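You operate a simulated robot arm through the tools that you are given. There is no shell and no other tool. Be economical: measure what you need, move in short steps, check, and stop when the job is done.

You run a simulated two-armed robot. Do the job below in one go: nothing can be reset, and whatever is moved stays where it is left.

JOB
Take the yellow cloth from the top of the pine table with the rail and lay it out flat on the top of the steel counter.

Only the result counts: the job must be done as asked and must still hold three seconds after the hand-in. Knocking over, shifting, dropping, spilling or breaking anything else fails it. Flat cloth is picked up by pressing the open fingertips on it (5 to 10 N) and closing them slowly along it; thin cloth reads only 2 to 8 mm in the jaws.

ROBOT AND FRAMES
Two 7-joint arms with two-finger parallel grippers on one trunk, on a base that drives. Base frame: it is fixed to the floor where the robot stands at the start and does not move with it; the origin is under the middle of the robot, x ahead of it, y to its left, z up. Readings come in cm, degrees, newtons and seconds.
The left shoulder is at the start at [7, 18.8, 101.5], the right one opposite. Places, roughly: top of the steel counter [30, -230, 90]. Payload 3.91 kg a hand.
Tool frame (each hand has its own): the origin (TCP) lies between the finger pads and is the grasp point; the fingertips stand 3 cm ahead of it; z points along the fingers, y is the line along which they close. Largest opening 11 cm; finger width 2, thickness 1; the body of the gripper, 4.8 by 11.2 cm, starts 5.5 cm behind the TCP.
Orientation is that of the tool frame in the base frame, as [roll, pitch, yaw] about the fixed x, y, z axes, in that order (R = Rz(yaw) Ry(pitch) Rx(roll)). With the fingers straight down and closing along the base's y, the tool's x points along the base's -x, its y along +y and its z along -z.

CONTROLS
- The arms move only by the tool nudge_tool. It takes "left_targets", "right_targets" or both (then of equal length, played together; a hand with none holds still); each is a list of rows, each an object (a shift or turn left out is 0, a gripper value left out holds the last) with "dr": the turn, a rotation vector about the tool's x, y, z in units of 180 degrees (1.0 is 180 degrees), a list of three; "translation": the shift along the tool's x, y, z in units of 150 mm (1.0 is 150 mm), a list of three; "claw": the opening in per cent of the stroke, from 0 (shut) to 100 (fully open). In form: [{"dr": [rx, ry, rz], "translation": [tx, ty, tz], "claw": claw}, ...]. A call has 1 to 10 rows; each row is the pose to reach, as a shift and turn from the pose commanded when the call began, along the tool's axes at that moment. A call with a number of a shift or a turn outside -1 to 1 is refused whole. Each row takes 0.2 s and may step no farther than 5 cm and 8.6 degrees from the row before; otherwise, or with a gripper value out of range, the whole call is refused. A pose out of reach is approached as far as the arm can. The call stops where the force on the tool passes 40 N (or 10 N more than at its start, if that is more) or the arm is blocked; 0.2 s more then pass. The fingers move at their own pace (about 7.2 cm/s each) and stop on an object; they squeeze with about 32 N. The grip force told is the motor's: it shows also when the fingers shut on nothing. Time passes only in rows, and 0.2 s behind the last, so rows that repeat a pose let the fingers close. It gives the time, the measured TCP pose, the force on the tool (base axes), the opening and the grip force at its end, in the units of the frame above (readings bear some noise), with the torque about the TCP (base axes, N m) and any sound that the robot's microphone picked up.
- Cameras (640 x 400 px; columns grow to the right, rows downward): "scene" is now at [14.02, -0.82, 123.5]; the picture's right is [-0.19, -0.98, -0.00], its down [-0.61, 0.12, -0.78] and it looks along [0.77, -0.15, -0.62] (base axes); focal length 280 px, centre (320, 200). "left" rides on the left gripper at [7.2, -1.7, -10.3] in its tool frame; the picture's right is [0.23, 0.97, 0.00], its down [-0.76, 0.18, -0.62] and it looks along [-0.61, 0.14, 0.78] (tool axes); focal length 222 px, centre (320, 200). "right" rides on the right gripper at [7.2, 1.7, -10.3] in its tool frame; the picture's right is [-0.23, 0.97, 0.00], its down [-0.76, -0.18, -0.62] and it looks along [-0.61, -0.14, 0.78] (tool axes); focal length 222 px, centre (320, 200). There is no depth. A picture from a camera that has moved, and an enlarged one, comes with that camera's place and axes in the base frame and with its lens. The place of the scene camera against the robot may be out by one fixed shift of up to 1.8 cm in any direction.
- camera(camera): a new picture of that camera. The clock stands still meanwhile.
- lift_body(by): slides the trunk up (or, below 0, down) by that many cm; the arms and the scene camera ride with it, the base frame stays. It gives what a move gives, with no picture.
- steer(legs): drives the robot by 1 to 6 legs, each [ahead, turn to the left] in cm and degrees, along the robot's own axes; the way and the turn of a leg run together, so that a leg with both is an arc; at most 150 cm and 180 degrees a leg. The arms and the cameras ride along, it lands a little off, and it stops where it bumps. It gives what a move gives.
- aim_head(pan, tilt): turns the head with the scene camera to pan (to the left, within 86 degrees either way) and tilt (down, from -29 to 69), counted from straight ahead of the robot. It gives what a move gives.
- zoom(camera, box): a new picture of the part [left, top, right, bottom] of that camera's present view, enlarged. The clock stands still meanwhile.
- finish_job(): hands the job in; it is judged then, once.

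Work in short steps. Places have to be worked out from the pictures, the camera data and where the tool is seen: move nearer, look again, correct. Check each grasp and each placing, and mend what went wrong. You have 120 turns and 92 pictures in all, those below and enlarged ones among them. Open the grippers and draw the arms clear of the work before you hand the job in, unless the task says otherwise; then end with one line.

The tools are called after "Call:" as name(argument=value, ...) on one line, values as JSON. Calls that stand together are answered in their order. nudge_tool: Moves the arms, as the interface text tells. Its arguments: {"type":"object","properties":{"left_targets":{"type":"array","items":{"type":"object","properties":{"dr":{"type":"array","items":{"type":"number"}},"translation":{"type":"array","items":{"type":"number"}},"claw":{"type":"number"}}}},"right_targets":{"type":"array","items":{"type":"object","properties":{"dr":{"type":"array","items":{"type":"number"}},"translation":{"type":"array","items":{"type":"number"}},"claw":{"type":"number"}}}}},"required":[]} The other tools are called the same way: lift_body (by) slides the trunk up or down; steer (legs) drives the base; aim_head (pan, tilt) turns the head that bears the scene camera; camera (camera) takes a picture; zoom (camera, box) takes an enlarged picture of a part of a camera's view; finish_job () hands the job in.

At the start:

```text
t: 0.0
left_tcp_pos: [61.7, 14.23, 98.99]
left_ee_rot: [180.0, 0.0, 180.0]
left_wrist_force: [0.1, 0.6, 0.3]
left_ft_torque: [0.0, -0.02, 0.02]
left_gripper_width: 10.97
left_finger_force: 0.0
right_tcp_pos: [54.63, -33.33, 92.21]
right_ee_rot: [180.0, -0.1, 180.0]
right_wrist_force: [0.7, -0.3, -1.0]
right_ft_torque: [0.01, 0.03, 0.02]
right_gripper_width: 11.03
right_finger_force: 0.0
trunk travel left (down, up): [-52.5, 41.5]
robot x, y, heading: [0.11, 0.03, -0.0]
head pan, tilt: [-10.7, 38.5]
```

scene: 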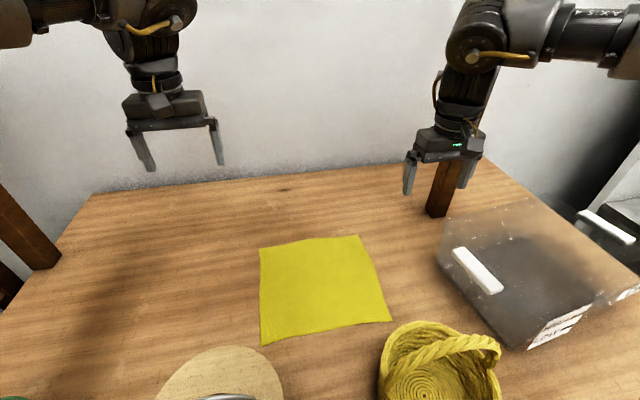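
right: 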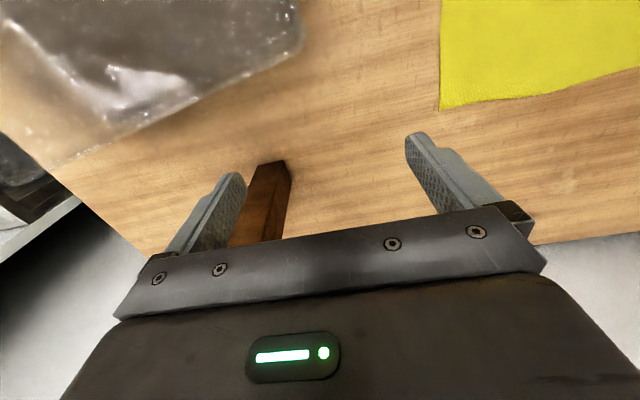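
left: 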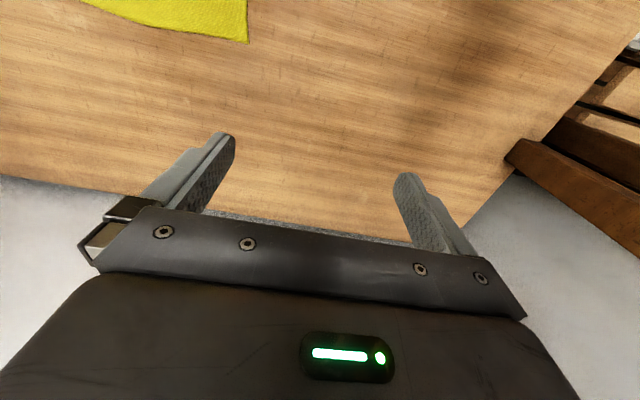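

The cloth looks about 25 cm square, at x 40–64, y −21 to 5. I'll look toward the counter before planning.

Call:
aim_head(pan=-80, tilt=20)

Call:
camera(camera="scene")

Call:
aim_head(pan=-35, tilt=35)

Call:
camera(camera="scene")

Call:
aim_head(pan=-8, tilt=55)

Call:
camera(camera="scene")

```text
t: 1.4
left_tcp_pos: [61.68, 14.2, 98.99]
left_ee_rot: [-180.0, 0.1, -180.0]
left_wrist_force: [0.6, -0.2, 0.5]
left_ft_torque: [0.0, 0.0, 0.03]
left_gripper_width: 11.01
left_finger_force: 0.0
right_tcp_pos: [54.59, -33.09, 92.23]
right_ee_rot: [179.9, 0.0, 180.0]
right_wrist_force: [-0.8, -0.1, 0.5]
right_ft_torque: [-0.06, 0.0, -0.03]
right_gripper_width: 11.01
right_finger_force: 0.0
trunk travel left (down, up): [-52.5, 41.5]
robot x, y, heading: [0.17, 0.52, 0.0]
head pan, tilt: [-80.0, 20.0]
```

```text
88 pictures are left
camera scene: at [7.2, -8.4, 126.43], right [-0.98, -0.17, 0.0], down [-0.06, 0.34, -0.94], along [0.16, -0.93, -0.34], focal length 280 px, centre (320, 200)
```

scene: 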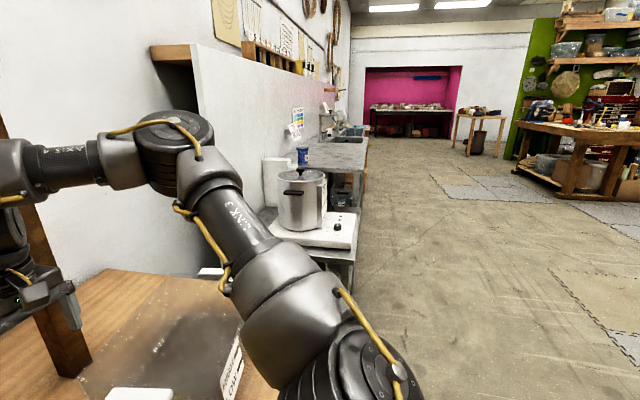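

```text
t: 2.5
left_tcp_pos: [61.76, 14.29, 99.14]
left_ee_rot: [180.0, 0.1, 179.9]
left_wrist_force: [-1.0, -0.2, -0.7]
left_ft_torque: [0.03, -0.01, -0.05]
left_gripper_width: 11.01
left_finger_force: 0.1
right_tcp_pos: [54.65, -33.12, 92.16]
right_ee_rot: [179.9, -0.1, -179.9]
right_wrist_force: [-0.1, -0.2, 0.5]
right_ft_torque: [-0.03, -0.02, -0.01]
right_gripper_width: 10.98
right_finger_force: 0.0
trunk travel left (down, up): [-52.5, 41.5]
robot x, y, heading: [0.14, 0.04, 0.3]
head pan, tilt: [-35.0, 35.0]
```

```text
87 pictures are left
camera scene: at [12.79, -4.29, 124.04], right [-0.57, -0.82, 0.0], down [-0.47, 0.33, -0.82], along [0.67, -0.47, -0.57], focal length 280 px, centre (320, 200)
```

scene: 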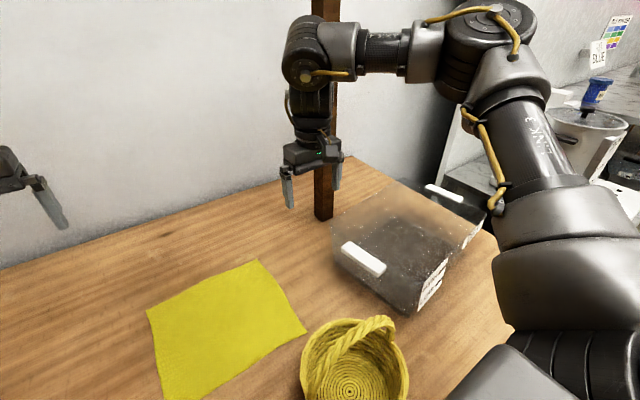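

```text
t: 3.4
left_tcp_pos: [61.61, 14.17, 98.97]
left_ee_rot: [180.0, 0.0, -180.0]
left_wrist_force: [0.3, 0.6, -0.2]
left_ft_torque: [0.03, -0.02, 0.01]
left_gripper_width: 10.99
left_finger_force: 0.1
right_tcp_pos: [54.58, -33.08, 92.2]
right_ee_rot: [-179.9, -0.1, 180.0]
right_wrist_force: [0.6, 1.1, -0.3]
right_ft_torque: [0.0, -0.01, 0.02]
right_gripper_width: 11.0
right_finger_force: 0.0
trunk travel left (down, up): [-52.5, 41.5]
robot x, y, heading: [-0.0, -0.01, -0.1]
head pan, tilt: [-8.0, 55.0]
```

```text
86 pictures are left
camera scene: at [12.72, -0.24, 121.22], right [-0.14, -0.99, 0.0], down [-0.81, 0.11, -0.57], along [0.57, -0.08, -0.82], focal length 280 px, centre (320, 200)
```

scene: 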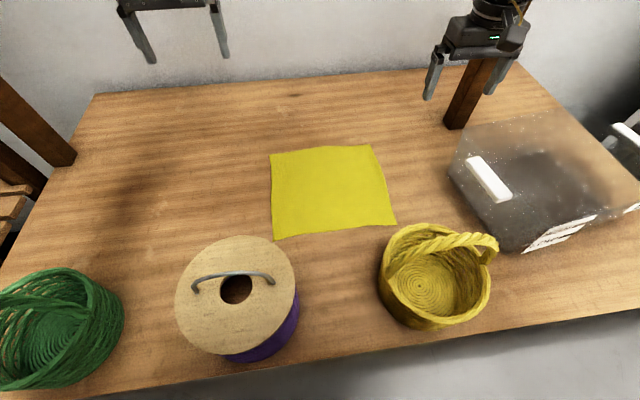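

Triangulating with the wrist views, the table is nearer z≈73–74, with far corners at about (59.5, 4) and (59.5, −19). I bring both hands over the far corners, half closed, and look.

Call:
nudge_tool(left_targets=[{"translation": [0.06, -0.2, 0.2], "claw": 40}, {"translation": [0.12, -0.4, 0.4]}, {"translation": [0.18, -0.6, 0.6]}, {"translation": [0.247, -0.813, 0.8]}, {"translation": [0.247, -0.813, 0.8]}], right_targets=[{"translation": [-0.06, 0.25, 0.1], "claw": 40}, {"translation": [-0.12, 0.5, 0.2]}, {"translation": [-0.18, 0.75, 0.3]}, {"translation": [-0.227, 0.95, 0.35]}, {"translation": [-0.227, 0.95, 0.35]}])

Call:
camera(camera="left")

Call:
camera(camera="right")

Call:
camera(camera="scene")

```text
t: 4.6
left_tcp_pos: [57.85, 2.06, 87.07]
left_ee_rot: [-180.0, -0.1, 180.0]
left_wrist_force: [-0.3, 0.0, 0.6]
left_ft_torque: [-0.04, -0.02, -0.02]
left_gripper_width: 4.4
left_finger_force: 0.0
right_tcp_pos: [58.0, -19.08, 86.96]
right_ee_rot: [180.0, 0.1, 179.8]
right_wrist_force: [0.1, 0.1, 0.3]
right_ft_torque: [0.01, -0.04, -0.02]
right_gripper_width: 4.41
right_finger_force: 0.1
trunk travel left (down, up): [-52.5, 41.5]
robot x, y, heading: [-0.07, -0.19, 0.0]
head pan, tilt: [-8.0, 55.0]
```

```text
85 pictures are left
camera left: at [50.59, 0.55, 97.3], right [-0.23, 0.97, 0.0], down [0.76, 0.18, 0.62], along [0.61, 0.14, -0.78], focal length 222 px, centre (320, 200)
```

left: 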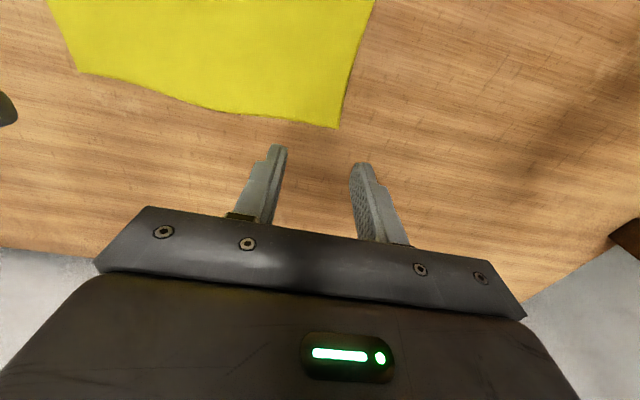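

```text
84 pictures are left
camera right: at [50.71, -17.37, 97.44], right [0.23, 0.97, 0.0], down [0.76, -0.18, 0.62], along [0.61, -0.14, -0.78], focal length 222 px, centre (320, 200)
```

right: 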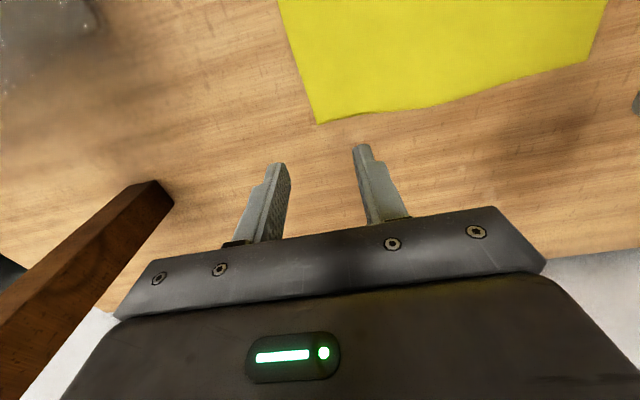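

```text
83 pictures are left
camera scene: at [12.64, -0.23, 121.23], right [-0.14, -0.99, 0.0], down [-0.81, 0.11, -0.57], along [0.57, -0.08, -0.82], focal length 280 px, centre (320, 200)
```

scene: 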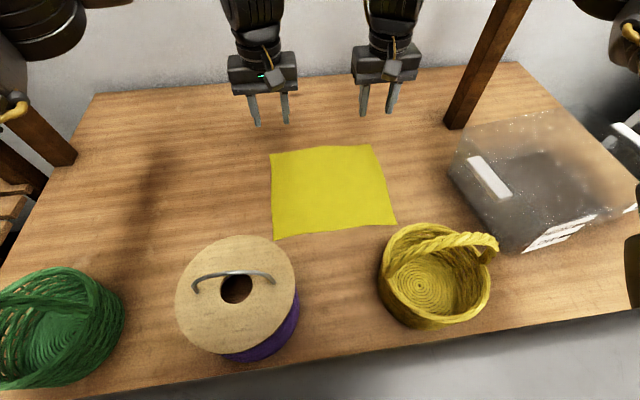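

Four-ray matching gives the cloth plane near z≈75 and corners at about (58.5, 4.2) and (58.5, −19.4). I move to 2 cm inside the corners with the fingers 3 cm open, down to z≈80.5.

Call:
nudge_tool(left_targets=[{"translation": [0.09, -0.071, 0.15], "claw": 28}, {"translation": [0.09, -0.071, 0.3]}, {"translation": [0.09, -0.071, 0.43]}, {"translation": [0.09, -0.071, 0.43]}], right_targets=[{"translation": [0.1, 0.187, 0.15], "claw": 28}, {"translation": [0.1, 0.187, 0.3]}, {"translation": [0.1, 0.187, 0.43]}, {"translation": [0.1, 0.187, 0.43]}])

Call:
camera(camera="left")

Call:
camera(camera="right")

```text
t: 5.6
left_tcp_pos: [56.53, 1.09, 80.56]
left_ee_rot: [-180.0, 0.0, -180.0]
left_wrist_force: [-0.5, -0.4, -0.1]
left_ft_torque: [0.0, -0.03, 0.02]
left_gripper_width: 3.09
left_finger_force: 0.1
right_tcp_pos: [56.71, -16.12, 80.4]
right_ee_rot: [180.0, 0.0, -180.0]
right_wrist_force: [-0.4, 0.6, 0.2]
right_ft_torque: [-0.02, -0.02, 0.0]
right_gripper_width: 3.07
right_finger_force: 0.0
trunk travel left (down, up): [-52.5, 41.5]
robot x, y, heading: [0.09, 0.28, -0.1]
head pan, tilt: [-8.0, 55.0]
```

```text
82 pictures are left
camera left: at [49.26, -0.59, 90.84], right [-0.23, 0.97, 0.0], down [0.76, 0.18, 0.62], along [0.61, 0.14, -0.78], focal length 222 px, centre (320, 200)
```

left: 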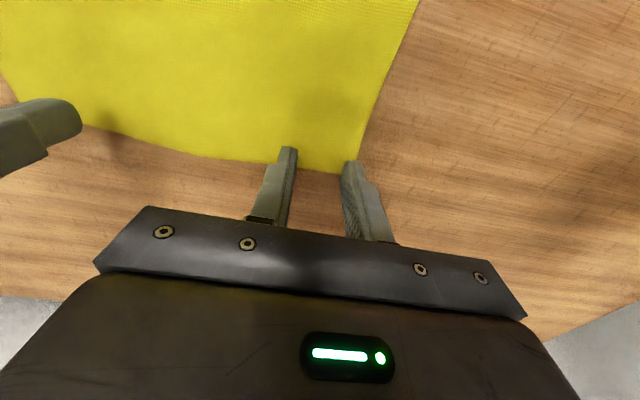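

```text
81 pictures are left
camera right: at [49.25, -14.46, 90.97], right [0.23, 0.97, 0.0], down [0.76, -0.18, 0.62], along [0.61, -0.14, -0.78], focal length 222 px, centre (320, 200)
```

right: 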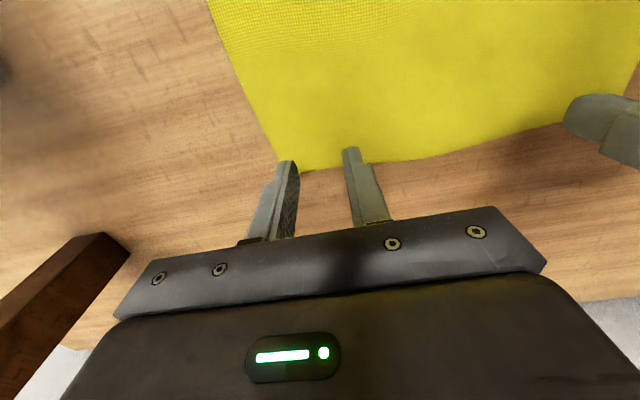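

Tips are just above the corners; I shift slightly inward and descend gently in small steps, watching force.

Call:
nudge_tool(left_targets=[{"translation": [0.033, -0.03, 0.0]}, {"translation": [0.033, -0.03, 0.03]}, {"translation": [0.033, -0.03, 0.06]}, {"translation": [0.033, -0.03, 0.09]}, {"translation": [0.033, -0.03, 0.1]}], right_targets=[{"translation": [0.047, 0.06, 0.0]}, {"translation": [0.047, 0.06, 0.03]}, {"translation": [0.047, 0.06, 0.06]}, {"translation": [0.047, 0.06, 0.09]}, {"translation": [0.047, 0.06, 0.1]}])

```text
t: 6.8
left_tcp_pos: [56.04, 0.58, 78.99]
left_ee_rot: [-180.0, -0.1, 180.0]
left_wrist_force: [1.1, -0.1, 0.1]
left_ft_torque: [-0.01, 0.0, 0.0]
left_gripper_width: 3.06
left_finger_force: 0.0
right_tcp_pos: [55.9, -15.01, 78.91]
right_ee_rot: [-180.0, -0.2, -180.0]
right_wrist_force: [-0.8, 0.5, 0.1]
right_ft_torque: [0.03, 0.02, -0.04]
right_gripper_width: 3.09
right_finger_force: 0.1
trunk travel left (down, up): [-52.5, 41.5]
robot x, y, heading: [0.11, 0.04, -0.2]
head pan, tilt: [-8.0, 55.0]
```

No contact yet; continue down another 1 cm in 1 mm steps.

Call:
nudge_tool(left_targets=[{"translation": [0, 0, 0.013]}, {"translation": [0, 0, 0.027]}, {"translation": [0, 0, 0.04]}, {"translation": [0, 0, 0.047]}], right_targets=[{"translation": [0, 0, 0.013]}, {"translation": [0, 0, 0.027]}, {"translation": [0, 0, 0.04]}, {"translation": [0, 0, 0.047]}])

Call:
camera(camera="left")

```text
t: 7.8
left_tcp_pos: [56.09, 0.59, 78.39]
left_ee_rot: [180.0, -0.1, 179.9]
left_wrist_force: [-0.2, 0.3, -0.2]
left_ft_torque: [-0.02, 0.0, 0.02]
left_gripper_width: 3.09
left_finger_force: 0.0
right_tcp_pos: [55.82, -15.09, 78.16]
right_ee_rot: [179.9, 0.0, 179.9]
right_wrist_force: [-0.5, 0.0, 0.0]
right_ft_torque: [0.01, -0.02, 0.0]
right_gripper_width: 3.08
right_finger_force: 0.1
trunk travel left (down, up): [-52.5, 41.5]
robot x, y, heading: [0.1, 0.29, 0.1]
head pan, tilt: [-8.0, 55.0]
```

```text
80 pictures are left
camera left: at [48.86, -1.07, 88.64], right [-0.23, 0.97, 0.0], down [0.76, 0.18, 0.62], along [0.61, 0.14, -0.78], focal length 222 px, centre (320, 200)
```

left: 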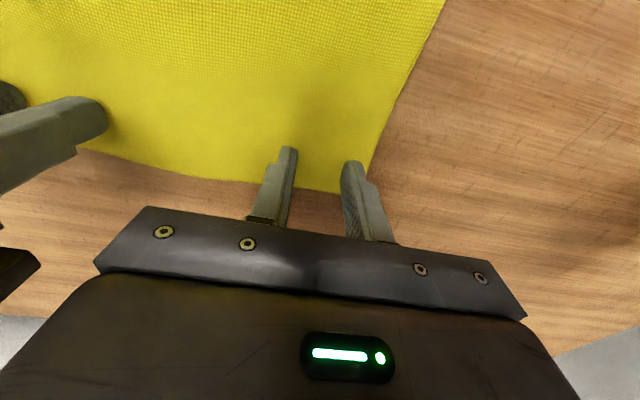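

Still slightly above. Continue down with ~1 mm rows.

Call:
nudge_tool(left_targets=[{"translation": [0, 0, 0.01]}, {"translation": [0, 0, 0.02]}, {"translation": [0, 0, 0.03]}, {"translation": [0, 0, 0.04]}], right_targets=[{"translation": [0, 0, 0.01]}, {"translation": [0, 0, 0.02]}, {"translation": [0, 0, 0.03]}, {"translation": [0, 0, 0.04]}])

```text
t: 8.8
left_tcp_pos: [55.85, 0.56, 78.19]
left_ee_rot: [179.9, 0.3, 179.9]
left_wrist_force: [0.7, 0.8, 7.2]
left_ft_torque: [0.06, -0.06, 0.0]
left_gripper_width: 3.08
left_finger_force: 0.0
right_tcp_pos: [55.86, -15.02, 78.12]
right_ee_rot: [180.0, 0.4, 179.8]
right_wrist_force: [6.6, -6.1, 36.3]
right_ft_torque: [-0.69, -0.09, 0.14]
right_gripper_width: 3.12
right_finger_force: 0.1
trunk travel left (down, up): [-52.5, 41.5]
robot x, y, heading: [0.14, 0.17, 0.3]
head pan, tilt: [-8.0, 55.0]
```

Contact at z≈75.2: left 7 N (good), right 36 N (too hard). Ease the right hand up a little.

Call:
nudge_tool(right_targets=[{"translation": [0, 0, -0.007]}, {"translation": [0, 0, -0.013]}, {"translation": [0, 0, -0.013]}])

```text
t: 9.6
left_tcp_pos: [55.95, 0.62, 78.16]
left_ee_rot: [-179.8, 0.4, 180.0]
left_wrist_force: [3.7, -0.3, 18.4]
left_ft_torque: [0.15, -0.09, -0.06]
left_gripper_width: 3.08
left_finger_force: 0.2
right_tcp_pos: [55.61, -15.2, 78.17]
right_ee_rot: [179.9, 0.2, 179.9]
right_wrist_force: [7.3, -2.0, 31.2]
right_ft_torque: [-0.4, -0.19, 0.07]
right_gripper_width: 3.07
right_finger_force: 0.1
trunk travel left (down, up): [-52.5, 41.5]
robot x, y, heading: [0.41, -0.27, -0.3]
head pan, tilt: [-8.0, 55.0]
```

Left settled to 18 N, right 31 N. Ease both up a bit more.

Call:
nudge_tool(left_targets=[{"translation": [0, 0, -0.008]}, {"translation": [0, 0, -0.008]}], right_targets=[{"translation": [0, 0, -0.01]}, {"translation": [0, 0, -0.018]}])

```text
t: 10.2
left_tcp_pos: [55.91, 0.52, 78.18]
left_ee_rot: [-179.8, 0.1, 180.0]
left_wrist_force: [2.4, -0.5, 22.5]
left_ft_torque: [0.15, -0.12, -0.03]
left_gripper_width: 3.07
left_finger_force: 0.1
right_tcp_pos: [55.67, -15.17, 78.13]
right_ee_rot: [180.0, 0.0, -180.0]
right_wrist_force: [2.6, 1.9, 12.1]
right_ft_torque: [0.01, -0.13, -0.01]
right_gripper_width: 3.04
right_finger_force: 0.0
trunk travel left (down, up): [-52.5, 41.5]
robot x, y, heading: [0.13, -0.56, -0.0]
head pan, tilt: [-8.0, 55.0]
```

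Call:
nudge_tool(left_targets=[{"translation": [0, 0, -0.01]}, {"translation": [0, 0, -0.014]}], right_targets=[{"translation": [0, 0, -0.004]}, {"translation": [0, 0, -0.004]}])

```text
t: 10.8
left_tcp_pos: [55.98, 0.55, 78.09]
left_ee_rot: [179.8, -0.1, 180.0]
left_wrist_force: [-1.7, -0.9, 9.5]
left_ft_torque: [-0.04, 0.02, -0.02]
left_gripper_width: 3.1
left_finger_force: 0.1
right_tcp_pos: [55.8, -15.2, 78.13]
right_ee_rot: [-180.0, -0.2, -180.0]
right_wrist_force: [-0.2, 0.8, 1.5]
right_ft_torque: [-0.02, -0.04, 0.0]
right_gripper_width: 3.07
right_finger_force: 0.0
trunk travel left (down, up): [-52.5, 41.5]
robot x, y, heading: [-0.0, 0.23, -0.0]
head pan, tilt: [-8.0, 55.0]
```

Left 9.5 N, right about 1.5 N. I press the right by ~0.8 mm and close both slowly.

Call:
nudge_tool(left_targets=[{"claw": 28}, {"claw": 25}, {"claw": 22}, {"claw": 19}, {"claw": 16}, {"claw": 13}, {"claw": 10}, {"claw": 7}, {"claw": 3}, {"claw": 0}], right_targets=[{"translation": [0, 0, 0.006], "claw": 28}, {"translation": [0, 0, 0.006], "claw": 25}, {"translation": [0, 0, 0.006], "claw": 22}, {"translation": [0, 0, 0.006], "claw": 19}, {"translation": [0, 0, 0.006], "claw": 16}, {"translation": [0, 0, 0.006], "claw": 13}, {"translation": [0, 0, 0.006], "claw": 10}, {"translation": [0, 0, 0.006], "claw": 7}, {"translation": [0, 0, 0.006], "claw": 3}, {"translation": [0, 0, 0.006], "claw": 0}])

Call:
camera(camera="left")

Call:
camera(camera="right")

```text
t: 13.0
left_tcp_pos: [56.14, 0.54, 78.2]
left_ee_rot: [-180.0, 0.0, 180.0]
left_wrist_force: [-0.1, -0.2, 0.7]
left_ft_torque: [0.01, -0.03, -0.02]
left_gripper_width: 0.02
left_finger_force: 32.0
right_tcp_pos: [55.85, -15.07, 78.03]
right_ee_rot: [180.0, 0.0, 180.0]
right_wrist_force: [1.1, -2.1, 7.8]
right_ft_torque: [-0.07, -0.04, 0.0]
right_gripper_width: 0.0
right_finger_force: 31.4
trunk travel left (down, up): [-52.5, 41.5]
robot x, y, heading: [0.07, -0.18, -0.1]
head pan, tilt: [-8.0, 55.0]
```

```text
79 pictures are left
camera left: at [48.81, -1.1, 88.41], right [-0.23, 0.97, 0.0], down [0.76, 0.18, 0.62], along [0.61, 0.14, -0.78], focal length 222 px, centre (320, 200)
```

left: 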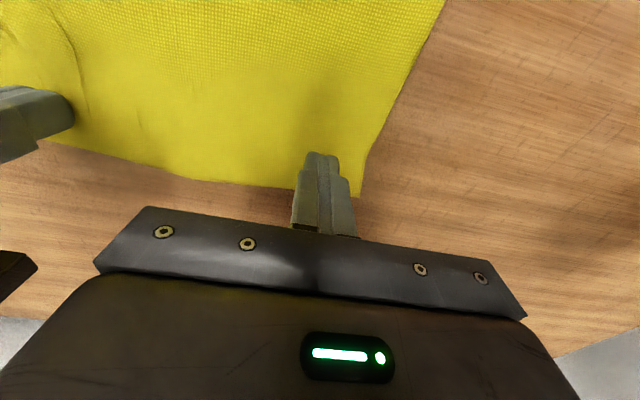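

```text
78 pictures are left
camera right: at [48.44, -13.55, 88.58], right [0.23, 0.97, 0.0], down [0.76, -0.18, 0.62], along [0.61, -0.14, -0.78], focal length 222 px, centre (320, 200)
```

right: 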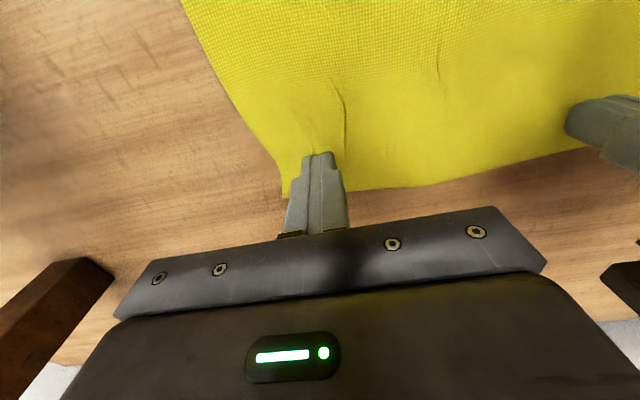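

Both read 0 mm, so probably missed, though the right shows wrinkles. I lift 2 cm and look with the right camera.

Call:
nudge_tool(left_targets=[{"translation": [0, 0, -0.07]}, {"translation": [0, 0, -0.13]}], right_targets=[{"translation": [0, 0, -0.07]}, {"translation": [0, 0, -0.13]}])

Call:
camera(camera="right")

```text
t: 13.6
left_tcp_pos: [56.18, 0.63, 80.09]
left_ee_rot: [180.0, 0.1, 180.0]
left_wrist_force: [0.3, -0.2, 1.0]
left_ft_torque: [-0.01, -0.02, -0.01]
left_gripper_width: 0.0
left_finger_force: 32.8
right_tcp_pos: [55.87, -15.17, 79.92]
right_ee_rot: [-180.0, -0.1, 180.0]
right_wrist_force: [-0.5, 0.2, 0.3]
right_ft_torque: [0.01, 0.03, 0.06]
right_gripper_width: 0.03
right_finger_force: 32.2
trunk travel left (down, up): [-52.5, 41.5]
robot x, y, heading: [-0.17, -0.24, 0.0]
head pan, tilt: [-8.0, 55.0]
```

```text
77 pictures are left
camera right: at [48.48, -13.55, 90.49], right [0.23, 0.97, 0.0], down [0.76, -0.18, 0.62], along [0.61, -0.14, -0.78], focal length 222 px, centre (320, 200)
```

right: 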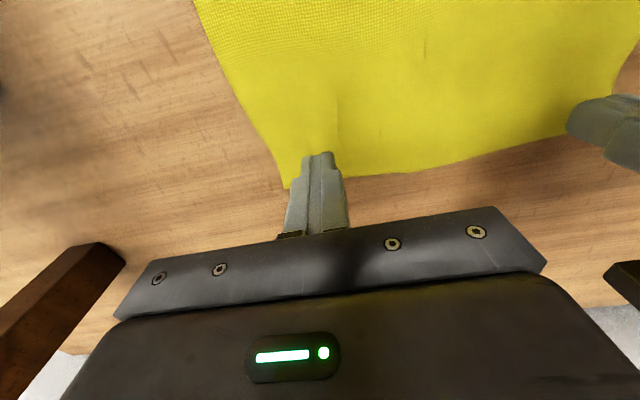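

Missed; I'll retry with a 4.4 cm opening, slower closing and a steady press of about 8 N.

Call:
nudge_tool(left_targets=[{"translation": [0, -0.03, 0], "claw": 40}, {"translation": [0, -0.03, 0.07]}, {"translation": [0, -0.03, 0.12]}, {"translation": [0, -0.03, 0.135]}, {"translation": [0, -0.03, 0.135]}], right_targets=[{"translation": [0, 0.03, 0], "claw": 40}, {"translation": [0, 0.03, 0.07]}, {"translation": [0, 0.03, 0.12]}, {"translation": [0, 0.03, 0.133]}, {"translation": [0, 0.03, 0.133]}])

```text
t: 14.8
left_tcp_pos: [56.05, 0.11, 78.04]
left_ee_rot: [180.0, 0.1, 179.9]
left_wrist_force: [2.1, 0.3, 11.0]
left_ft_torque: [0.11, -0.11, -0.04]
left_gripper_width: 4.41
left_finger_force: 0.0
right_tcp_pos: [55.91, -14.68, 78.11]
right_ee_rot: [-180.0, 0.0, 179.9]
right_wrist_force: [1.1, 0.4, 2.8]
right_ft_torque: [-0.04, -0.01, 0.04]
right_gripper_width: 4.39
right_finger_force: 0.1
trunk travel left (down, up): [-52.5, 41.5]
robot x, y, heading: [0.01, -0.12, -0.1]
head pan, tilt: [-8.0, 55.0]
```

Left 11 N, right 3 N. Press the right slightly more and start closing slowly.

Call:
nudge_tool(left_targets=[{"claw": 40}, {"claw": 38.5}, {"claw": 37}, {"claw": 35.5}, {"claw": 34}, {"claw": 32.5}, {"claw": 31}, {"claw": 29.5}, {"claw": 28}, {"claw": 26.5}], right_targets=[{"translation": [0, 0, 0.007], "claw": 40}, {"translation": [0, 0, 0.007], "claw": 38.5}, {"translation": [0, 0, 0.007], "claw": 37}, {"translation": [0, 0, 0.007], "claw": 35.5}, {"translation": [0, 0, 0.007], "claw": 34}, {"translation": [0, 0, 0.007], "claw": 32.5}, {"translation": [0, 0, 0.007], "claw": 31}, {"translation": [0, 0, 0.007], "claw": 29.5}, {"translation": [0, 0, 0.007], "claw": 28}, {"translation": [0, 0, 0.007], "claw": 26.5}])

Call:
camera(camera="left")

Call:
camera(camera="right")

```text
t: 17.0
left_tcp_pos: [55.92, 0.15, 78.08]
left_ee_rot: [180.0, 0.1, -180.0]
left_wrist_force: [0.1, -3.1, 3.0]
left_ft_torque: [-0.06, 0.0, -0.01]
left_gripper_width: 2.98
left_finger_force: 0.6
right_tcp_pos: [55.77, -14.65, 78.09]
right_ee_rot: [-180.0, 0.1, 180.0]
right_wrist_force: [-0.1, 2.3, 23.2]
right_ft_torque: [-0.27, -0.03, -0.05]
right_gripper_width: 2.91
right_finger_force: 0.1
trunk travel left (down, up): [-52.5, 41.5]
robot x, y, heading: [0.1, -0.1, 0.1]
head pan, tilt: [-8.0, 55.0]
```

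```text
76 pictures are left
camera left: at [48.64, -1.46, 88.34], right [-0.23, 0.97, 0.0], down [0.76, 0.18, 0.62], along [0.61, 0.14, -0.78], focal length 222 px, centre (320, 200)
```

left: 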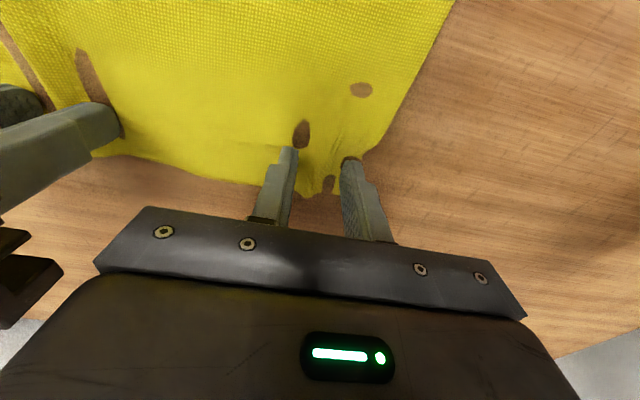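

```text
75 pictures are left
camera right: at [48.34, -13.06, 88.56], right [0.23, 0.97, 0.0], down [0.76, -0.18, 0.62], along [0.61, -0.14, -0.78], focal length 222 px, centre (320, 200)
```

right: 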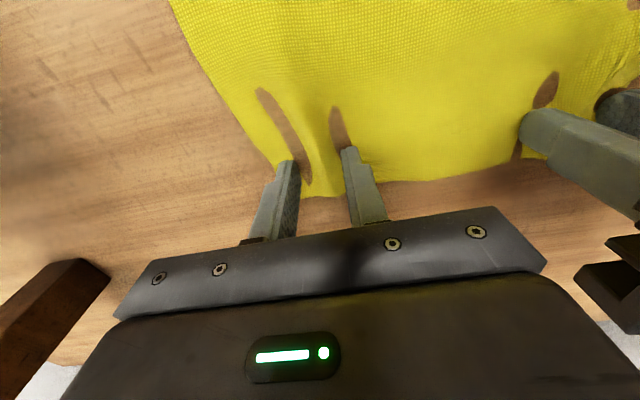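

Folds are forming between the fingers. Adjust forces (left down slightly, right up slightly) and keep closing slowly.

Call:
nudge_tool(left_targets=[{"translation": [0, 0, 0.006], "claw": 25}, {"translation": [0, 0, 0.006], "claw": 23}, {"translation": [0, 0, 0.006], "claw": 21}, {"translation": [0, 0, 0.006], "claw": 19}, {"translation": [0, 0, 0.006], "claw": 17}, {"translation": [0, 0, 0.006], "claw": 15}], right_targets=[{"translation": [0, 0, -0.007], "claw": 25}, {"translation": [0, 0, -0.007], "claw": 23}, {"translation": [0, 0, -0.007], "claw": 21}, {"translation": [0, 0, -0.007], "claw": 19}, {"translation": [0, 0, -0.007], "claw": 17}, {"translation": [0, 0, -0.007], "claw": 15}])

Call:
camera(camera="left")

Call:
camera(camera="right")

```text
t: 18.4
left_tcp_pos: [55.92, 0.14, 78.21]
left_ee_rot: [-179.9, 0.2, 180.0]
left_wrist_force: [0.4, -1.6, 23.9]
left_ft_torque: [0.0, -0.07, -0.01]
left_gripper_width: 1.7
left_finger_force: 0.1
right_tcp_pos: [55.83, -14.87, 78.12]
right_ee_rot: [-179.8, 0.0, -179.9]
right_wrist_force: [-0.6, 2.1, 1.4]
right_ft_torque: [0.06, -0.01, 0.04]
right_gripper_width: 1.72
right_finger_force: 0.1
trunk travel left (down, up): [-52.5, 41.5]
robot x, y, heading: [0.08, 0.17, -0.0]
head pan, tilt: [-8.0, 55.0]
```

```text
74 pictures are left
camera left: at [48.66, -1.47, 88.31], right [-0.23, 0.97, 0.0], down [0.76, 0.18, 0.63], along [0.61, 0.14, -0.78], focal length 222 px, centre (320, 200)
```

left: 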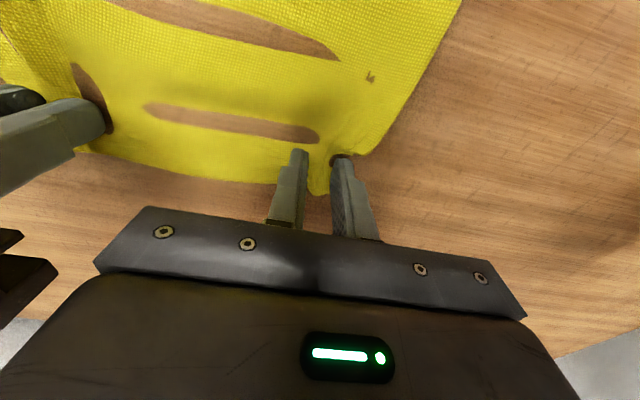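

```text
73 pictures are left
camera right: at [48.34, -13.19, 88.6], right [0.23, 0.97, 0.0], down [0.76, -0.18, 0.62], along [0.61, -0.14, -0.78], focal length 222 px, centre (320, 200)
```

right: 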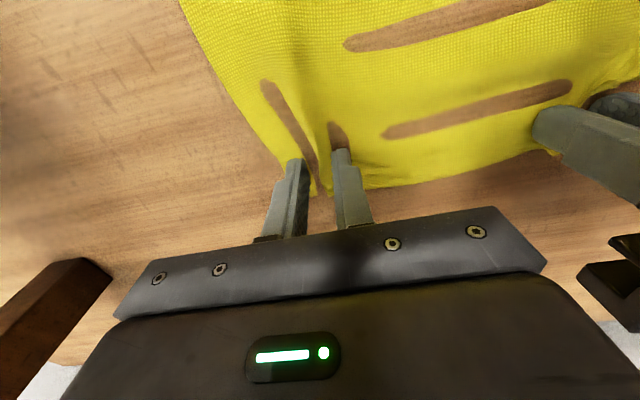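

Folds are held between the fingers so far; rebalance forces and finish the closing.

Call:
nudge_tool(left_targets=[{"translation": [0, 0, -0.003], "claw": 13}, {"translation": [0, 0, -0.003], "claw": 11}, {"translation": [0, 0, -0.003], "claw": 9}, {"translation": [0, 0, -0.003], "claw": 7}, {"translation": [0, 0, -0.003], "claw": 5}, {"translation": [0, 0, -0.003], "claw": 3}, {"translation": [0, 0, -0.003], "claw": 0}, {"translation": [0, 0, -0.003], "claw": 0}], right_targets=[{"translation": [0, 0, 0.004], "claw": 13}, {"translation": [0, 0, 0.004], "claw": 11}, {"translation": [0, 0, 0.004], "claw": 9}, {"translation": [0, 0, 0.004], "claw": 7}, {"translation": [0, 0, 0.004], "claw": 5}, {"translation": [0, 0, 0.004], "claw": 3}, {"translation": [0, 0, 0.004], "claw": 0}, {"translation": [0, 0, 0.004], "claw": 0}])

Call:
camera(camera="left")

Call:
camera(camera="right")

```text
t: 20.2
left_tcp_pos: [55.94, 0.06, 78.13]
left_ee_rot: [180.0, 0.1, -180.0]
left_wrist_force: [-0.5, -3.7, 13.3]
left_ft_torque: [-0.11, -0.05, -0.02]
left_gripper_width: 0.16
left_finger_force: 32.4
right_tcp_pos: [55.8, -14.71, 78.15]
right_ee_rot: [180.0, 0.0, 180.0]
right_wrist_force: [-0.3, 2.8, 12.5]
right_ft_torque: [0.12, -0.03, 0.0]
right_gripper_width: 0.0
right_finger_force: 32.0
trunk travel left (down, up): [-52.5, 41.5]
robot x, y, heading: [-0.34, -0.44, 0.2]
head pan, tilt: [-8.0, 55.0]
```

```text
72 pictures are left
camera left: at [48.63, -1.5, 88.33], right [-0.23, 0.97, 0.0], down [0.76, 0.18, 0.62], along [0.61, 0.14, -0.78], focal length 222 px, centre (320, 200)
```

left: 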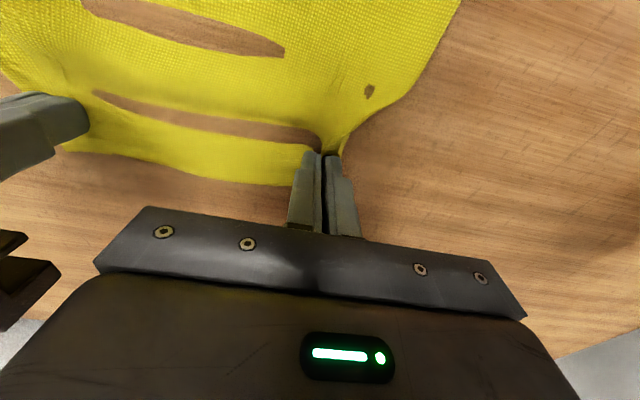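

```text
71 pictures are left
camera right: at [48.35, -13.14, 88.62], right [0.23, 0.97, 0.0], down [0.76, -0.18, 0.62], along [0.61, -0.14, -0.78], focal length 222 px, centre (320, 200)
```

right: 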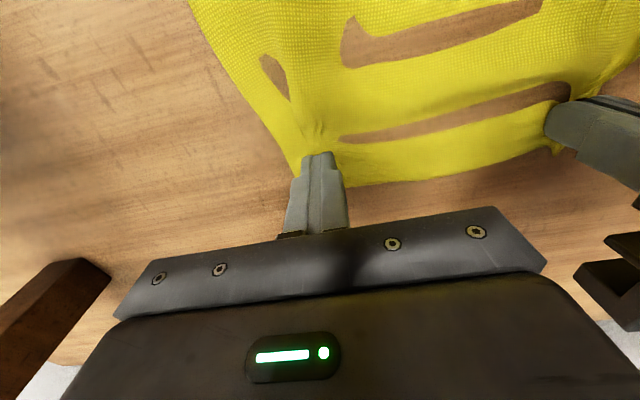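

Left reads 1.6 mm (caught something); right 0 (lost). I keep the left gripping and redo the right: up, open 40 %, press again.

Call:
nudge_tool(right_targets=[{"translation": [0, 0, -0.07], "claw": 0}, {"translation": [0, 0.0, -0.07], "claw": 40}, {"translation": [0, 0.0, -0.07]}, {"translation": [0, 0.0, -0.02]}, {"translation": [0, 0.0, 0]}, {"translation": [0, 0.0, 0]}])

Call:
camera(camera="right")

```text
t: 21.6
left_tcp_pos: [55.92, 0.14, 78.1]
left_ee_rot: [179.9, 0.1, 180.0]
left_wrist_force: [-2.9, -1.3, 18.3]
left_ft_torque: [-0.04, 0.02, 0.0]
left_gripper_width: 0.15
left_finger_force: 32.2
right_tcp_pos: [55.75, -14.77, 78.23]
right_ee_rot: [-180.0, 0.2, 180.0]
right_wrist_force: [-0.5, -1.0, 2.3]
right_ft_torque: [0.06, 0.01, 0.01]
right_gripper_width: 4.39
right_finger_force: 0.0
trunk travel left (down, up): [-52.5, 41.5]
robot x, y, heading: [0.08, -0.14, -0.1]
head pan, tilt: [-8.0, 55.0]
```

```text
70 pictures are left
camera right: at [48.28, -13.16, 88.56], right [0.23, 0.97, 0.0], down [0.76, -0.18, 0.62], along [0.61, -0.14, -0.78], focal length 222 px, centre (320, 200)
```

right: 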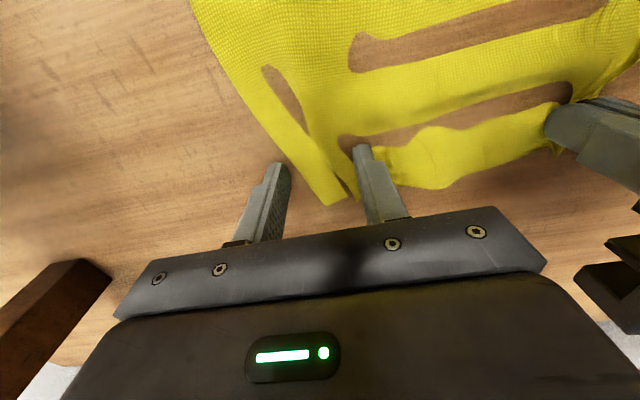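

The corner now lies between the fingers with the outer finger just off the cloth. I raise, shift 1 cm inward, press again.

Call:
nudge_tool(right_targets=[{"translation": [0, 0.0, -0.07]}, {"translation": [0.02, 0.08, -0.07]}, {"translation": [0.02, 0.08, -0.02]}, {"translation": [0.02, 0.08, 0.004]}, {"translation": [0.02, 0.08, 0.004]}])

Call:
camera(camera="right")

```text
t: 22.8
left_tcp_pos: [55.98, 0.02, 78.05]
left_ee_rot: [180.0, 0.1, 179.9]
left_wrist_force: [-0.2, -2.3, 14.4]
left_ft_torque: [-0.03, -0.04, 0.04]
left_gripper_width: 0.18
left_finger_force: 32.4
right_tcp_pos: [55.37, -13.62, 78.13]
right_ee_rot: [180.0, 0.2, -180.0]
right_wrist_force: [-1.6, -1.0, 10.5]
right_ft_torque: [-0.2, 0.05, 0.02]
right_gripper_width: 4.41
right_finger_force: 0.2
trunk travel left (down, up): [-52.5, 41.5]
robot x, y, heading: [0.05, -0.11, -0.0]
head pan, tilt: [-8.0, 55.0]
```

```text
69 pictures are left
camera right: at [48.01, -11.86, 88.56], right [0.23, 0.97, 0.0], down [0.76, -0.18, 0.63], along [0.61, -0.14, -0.78], focal length 222 px, centre (320, 200)
```

right: 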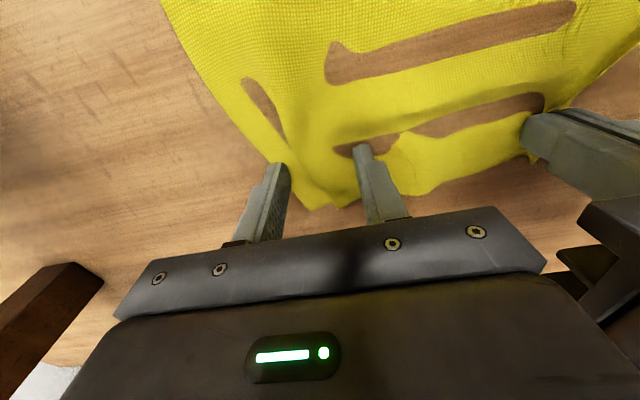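

Both fingers are on cloth with 10.5 N. Close slowly.

Call:
nudge_tool(right_targets=[{"claw": 38}, {"claw": 36}, {"claw": 34}, {"claw": 32}, {"claw": 30}, {"claw": 28}, {"claw": 26}, {"claw": 24}, {"claw": 22}, {"claw": 20}])

Call:
camera(camera="right")

```text
t: 25.0
left_tcp_pos: [55.85, 0.22, 78.17]
left_ee_rot: [179.9, 0.2, -180.0]
left_wrist_force: [0.0, -2.2, 5.4]
left_ft_torque: [-0.07, -0.05, 0.05]
left_gripper_width: 0.16
left_finger_force: 32.2
right_tcp_pos: [55.4, -13.41, 78.11]
right_ee_rot: [-180.0, 0.1, -179.9]
right_wrist_force: [0.9, 0.5, 25.3]
right_ft_torque: [-0.22, 0.03, 0.01]
right_gripper_width: 2.28
right_finger_force: 0.9
trunk travel left (down, up): [-52.5, 41.5]
robot x, y, heading: [-0.25, -0.08, -0.2]
head pan, tilt: [-8.0, 55.0]
```

```text
68 pictures are left
camera right: at [48.0, -11.82, 88.55], right [0.23, 0.97, 0.0], down [0.76, -0.18, 0.63], along [0.61, -0.14, -0.78], focal length 222 px, centre (320, 200)
```

right: 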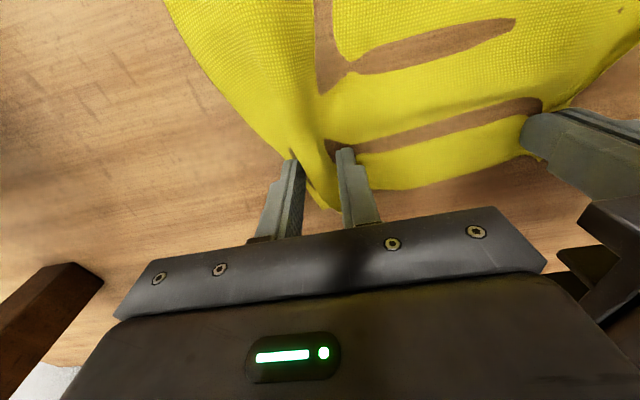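

A tall fold stands between the fingers. Finish closing.

Call:
nudge_tool(right_targets=[{"claw": 18}, {"claw": 16}, {"claw": 14}, {"claw": 12}, {"claw": 10}, {"claw": 8}, {"claw": 5}, {"claw": 2}, {"claw": 0}, {"claw": 0}])

Call:
camera(camera="right")

```text
t: 27.2
left_tcp_pos: [55.84, 0.25, 78.04]
left_ee_rot: [-179.9, 0.0, 180.0]
left_wrist_force: [0.2, -4.3, 1.7]
left_ft_torque: [-0.13, 0.0, -0.07]
left_gripper_width: 0.15
left_finger_force: 31.6
right_tcp_pos: [55.42, -13.41, 78.03]
right_ee_rot: [179.9, 0.0, -179.9]
right_wrist_force: [-1.1, 5.8, 27.3]
right_ft_torque: [0.18, -0.03, 0.05]
right_gripper_width: 0.17
right_finger_force: 32.0
trunk travel left (down, up): [-52.5, 41.5]
robot x, y, heading: [-0.21, 0.14, 0.1]
head pan, tilt: [-8.0, 55.0]
```

```text
67 pictures are left
camera right: at [47.98, -11.73, 88.55], right [0.23, 0.97, 0.0], down [0.76, -0.18, 0.62], along [0.61, -0.14, -0.78], focal length 222 px, centre (320, 200)
```

right: 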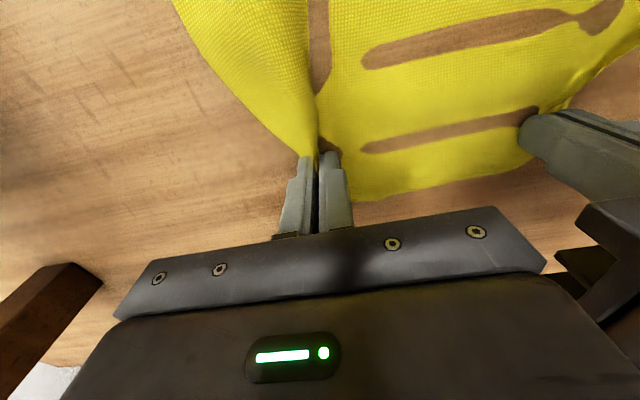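

Both hold about 1.6 mm. Lift slowly 5 cm and check.

Call:
nudge_tool(left_targets=[{"translation": [0, 0, -0.05]}, {"translation": [0, 0, -0.12]}, {"translation": [0, 0, -0.2]}, {"translation": [0, 0, -0.28]}, {"translation": [0, 0, -0.36]}], right_targets=[{"translation": [0, 0, -0.05]}, {"translation": [0, 0, -0.12]}, {"translation": [0, 0, -0.2]}, {"translation": [0, 0, -0.28]}, {"translation": [0, 0, -0.36]}])

Call:
camera(camera="scene")

Call:
camera(camera="right")

```text
t: 28.4
left_tcp_pos: [56.16, 0.1, 83.35]
left_ee_rot: [180.0, 0.0, 180.0]
left_wrist_force: [0.7, -3.8, 0.0]
left_ft_torque: [-0.13, 0.01, 0.05]
left_gripper_width: 0.12
left_finger_force: 32.2
right_tcp_pos: [55.53, -13.47, 83.28]
right_ee_rot: [180.0, 0.0, 180.0]
right_wrist_force: [0.1, 5.4, 0.1]
right_ft_torque: [0.11, 0.01, -0.02]
right_gripper_width: 0.21
right_finger_force: 32.1
trunk travel left (down, up): [-52.5, 41.5]
robot x, y, heading: [0.01, -0.16, 0.1]
head pan, tilt: [-8.0, 55.0]
```

```text
66 pictures are left
camera scene: at [12.66, -0.23, 121.22], right [-0.14, -0.99, 0.0], down [-0.81, 0.11, -0.57], along [0.57, -0.08, -0.82], focal length 280 px, centre (320, 200)
```

scene: 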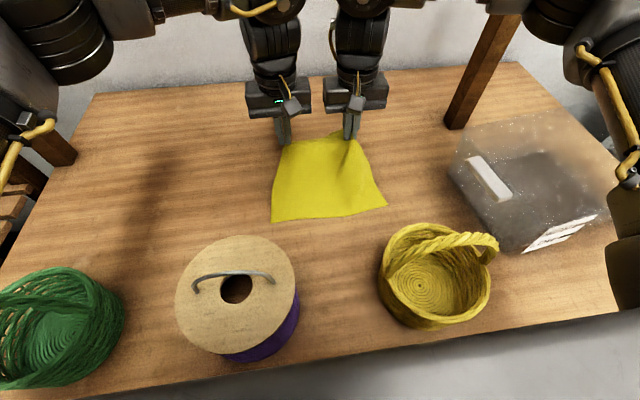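

```text
65 pictures are left
camera right: at [48.2, -11.8, 93.76], right [0.23, 0.97, 0.0], down [0.76, -0.18, 0.62], along [0.61, -0.14, -0.78], focal length 222 px, centre (320, 200)
```

right: 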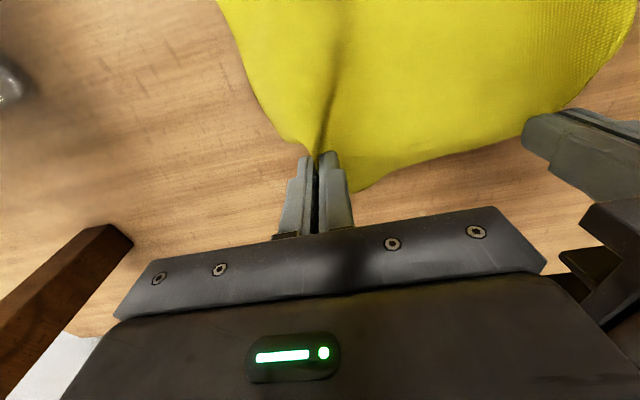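

Cloth is held by both hands. Lift the trunk 38 cm so the hanging cloth clears everything, then look.

Call:
nudge_tool(left_targets=[{"translation": [0, -0.007, 0]}, {"translation": [0, -0.013, 0]}], right_targets=[{"translation": [0, 0.007, 0]}, {"translation": [0, 0.013, 0]}])

Call:
lift_body(by=20)

Call:
lift_body(by=19)

Call:
camera(camera="scene")

```text
t: 29.0
left_tcp_pos: [56.16, 0.03, 83.32]
left_ee_rot: [179.8, 0.0, -180.0]
left_wrist_force: [0.8, -0.2, -0.6]
left_ft_torque: [-0.02, 0.02, 0.01]
left_gripper_width: 0.14
left_finger_force: 32.3
right_tcp_pos: [55.66, -13.33, 83.32]
right_ee_rot: [-179.8, -0.2, 180.0]
right_wrist_force: [0.3, -0.1, 0.3]
right_ft_torque: [0.03, 0.03, 0.03]
right_gripper_width: 0.21
right_finger_force: 31.7
trunk travel left (down, up): [-52.5, 41.5]
robot x, y, heading: [-0.2, -0.11, -0.0]
head pan, tilt: [-8.0, 55.0]
```

```text
t: 31.2
left_tcp_pos: [56.09, -0.14, 103.41]
left_ee_rot: [-179.9, -0.1, -180.0]
left_wrist_force: [0.0, 0.3, -0.5]
left_ft_torque: [0.0, 0.01, -0.01]
left_gripper_width: 0.14
left_finger_force: 31.8
right_tcp_pos: [55.8, -13.34, 103.35]
right_ee_rot: [-180.0, -0.1, 180.0]
right_wrist_force: [-0.6, 0.2, -0.1]
right_ft_torque: [0.0, -0.02, 0.03]
right_gripper_width: 0.22
right_finger_force: 31.5
trunk travel left (down, up): [-72.5, 21.5]
robot x, y, heading: [0.2, -0.06, 0.2]
head pan, tilt: [-8.0, 55.0]
```

```text
t: 32.4
left_tcp_pos: [52.16, 0.02, 103.87]
left_ee_rot: [179.9, -10.3, -179.8]
left_wrist_force: [1.5, -0.6, -0.9]
left_ft_torque: [-0.02, 0.06, 0.01]
left_gripper_width: 0.17
left_finger_force: 32.0
right_tcp_pos: [51.75, -13.06, 103.68]
right_ee_rot: [180.0, -10.5, -179.8]
right_wrist_force: [1.1, -0.1, -0.2]
right_ft_torque: [0.01, 0.03, -0.02]
right_gripper_width: 0.21
right_finger_force: 31.8
trunk travel left (down, up): [-81.0, 13.0]
robot x, y, heading: [-0.04, -0.03, 0.1]
head pan, tilt: [-8.0, 55.0]
stopped: the arm was blocked; the commanded pose is now the measured one
```

```text
64 pictures are left
camera scene: at [12.97, -0.34, 150.14], right [-0.14, -0.99, 0.0], down [-0.81, 0.11, -0.57], along [0.57, -0.08, -0.82], focal length 280 px, centre (320, 200)
```

scene: 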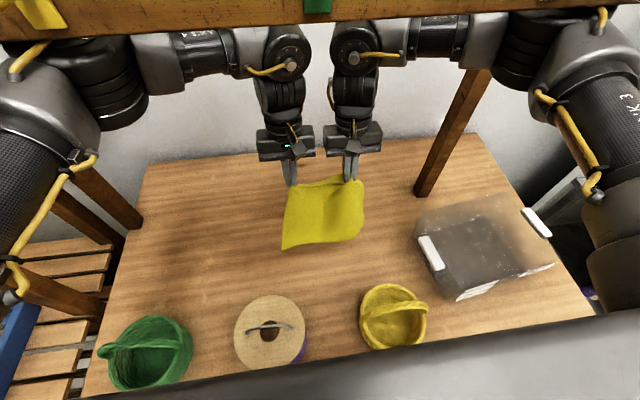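

An overhead rail on posts blocks the forearms. I lower the trunk a little to clear it and look at the rail.

Call:
lift_body(by=-5)

Call:
aim_head(pan=0, tilt=15)

Call:
camera(camera="scene")

```text
t: 33.3
left_tcp_pos: [51.72, -0.0, 98.42]
left_ee_rot: [-180.0, -10.1, -180.0]
left_wrist_force: [0.9, -0.4, 0.8]
left_ft_torque: [0.0, -0.01, 0.02]
left_gripper_width: 0.15
left_finger_force: 31.6
right_tcp_pos: [51.1, -13.13, 98.54]
right_ee_rot: [180.0, -10.3, -179.7]
right_wrist_force: [-0.1, -0.1, 0.2]
right_ft_torque: [0.01, 0.01, 0.0]
right_gripper_width: 0.18
right_finger_force: 32.0
trunk travel left (down, up): [-76.0, 18.0]
robot x, y, heading: [-0.36, 0.01, 0.2]
head pan, tilt: [-8.0, 55.0]
```

```text
t: 34.3
left_tcp_pos: [51.76, 0.12, 98.49]
left_ee_rot: [179.9, -10.2, -179.7]
left_wrist_force: [-0.5, -0.3, -0.1]
left_ft_torque: [-0.01, -0.03, 0.02]
left_gripper_width: 0.16
left_finger_force: 31.8
right_tcp_pos: [51.27, -13.06, 98.37]
right_ee_rot: [180.0, -10.4, -179.8]
right_wrist_force: [-0.7, 0.2, 0.1]
right_ft_torque: [-0.01, 0.02, -0.01]
right_gripper_width: 0.2
right_finger_force: 31.3
trunk travel left (down, up): [-76.0, 18.0]
robot x, y, heading: [-0.42, 0.09, 0.2]
head pan, tilt: [0.0, 15.0]
```

```text
63 pictures are left
camera scene: at [14.62, 0.83, 150.78], right [0.0, -1.0, 0.0], down [-0.26, 0.0, -0.97], along [0.97, 0.0, -0.26], focal length 280 px, centre (320, 200)
```

scene: 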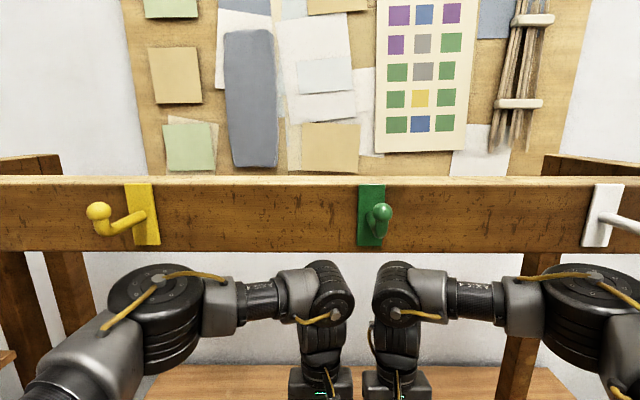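

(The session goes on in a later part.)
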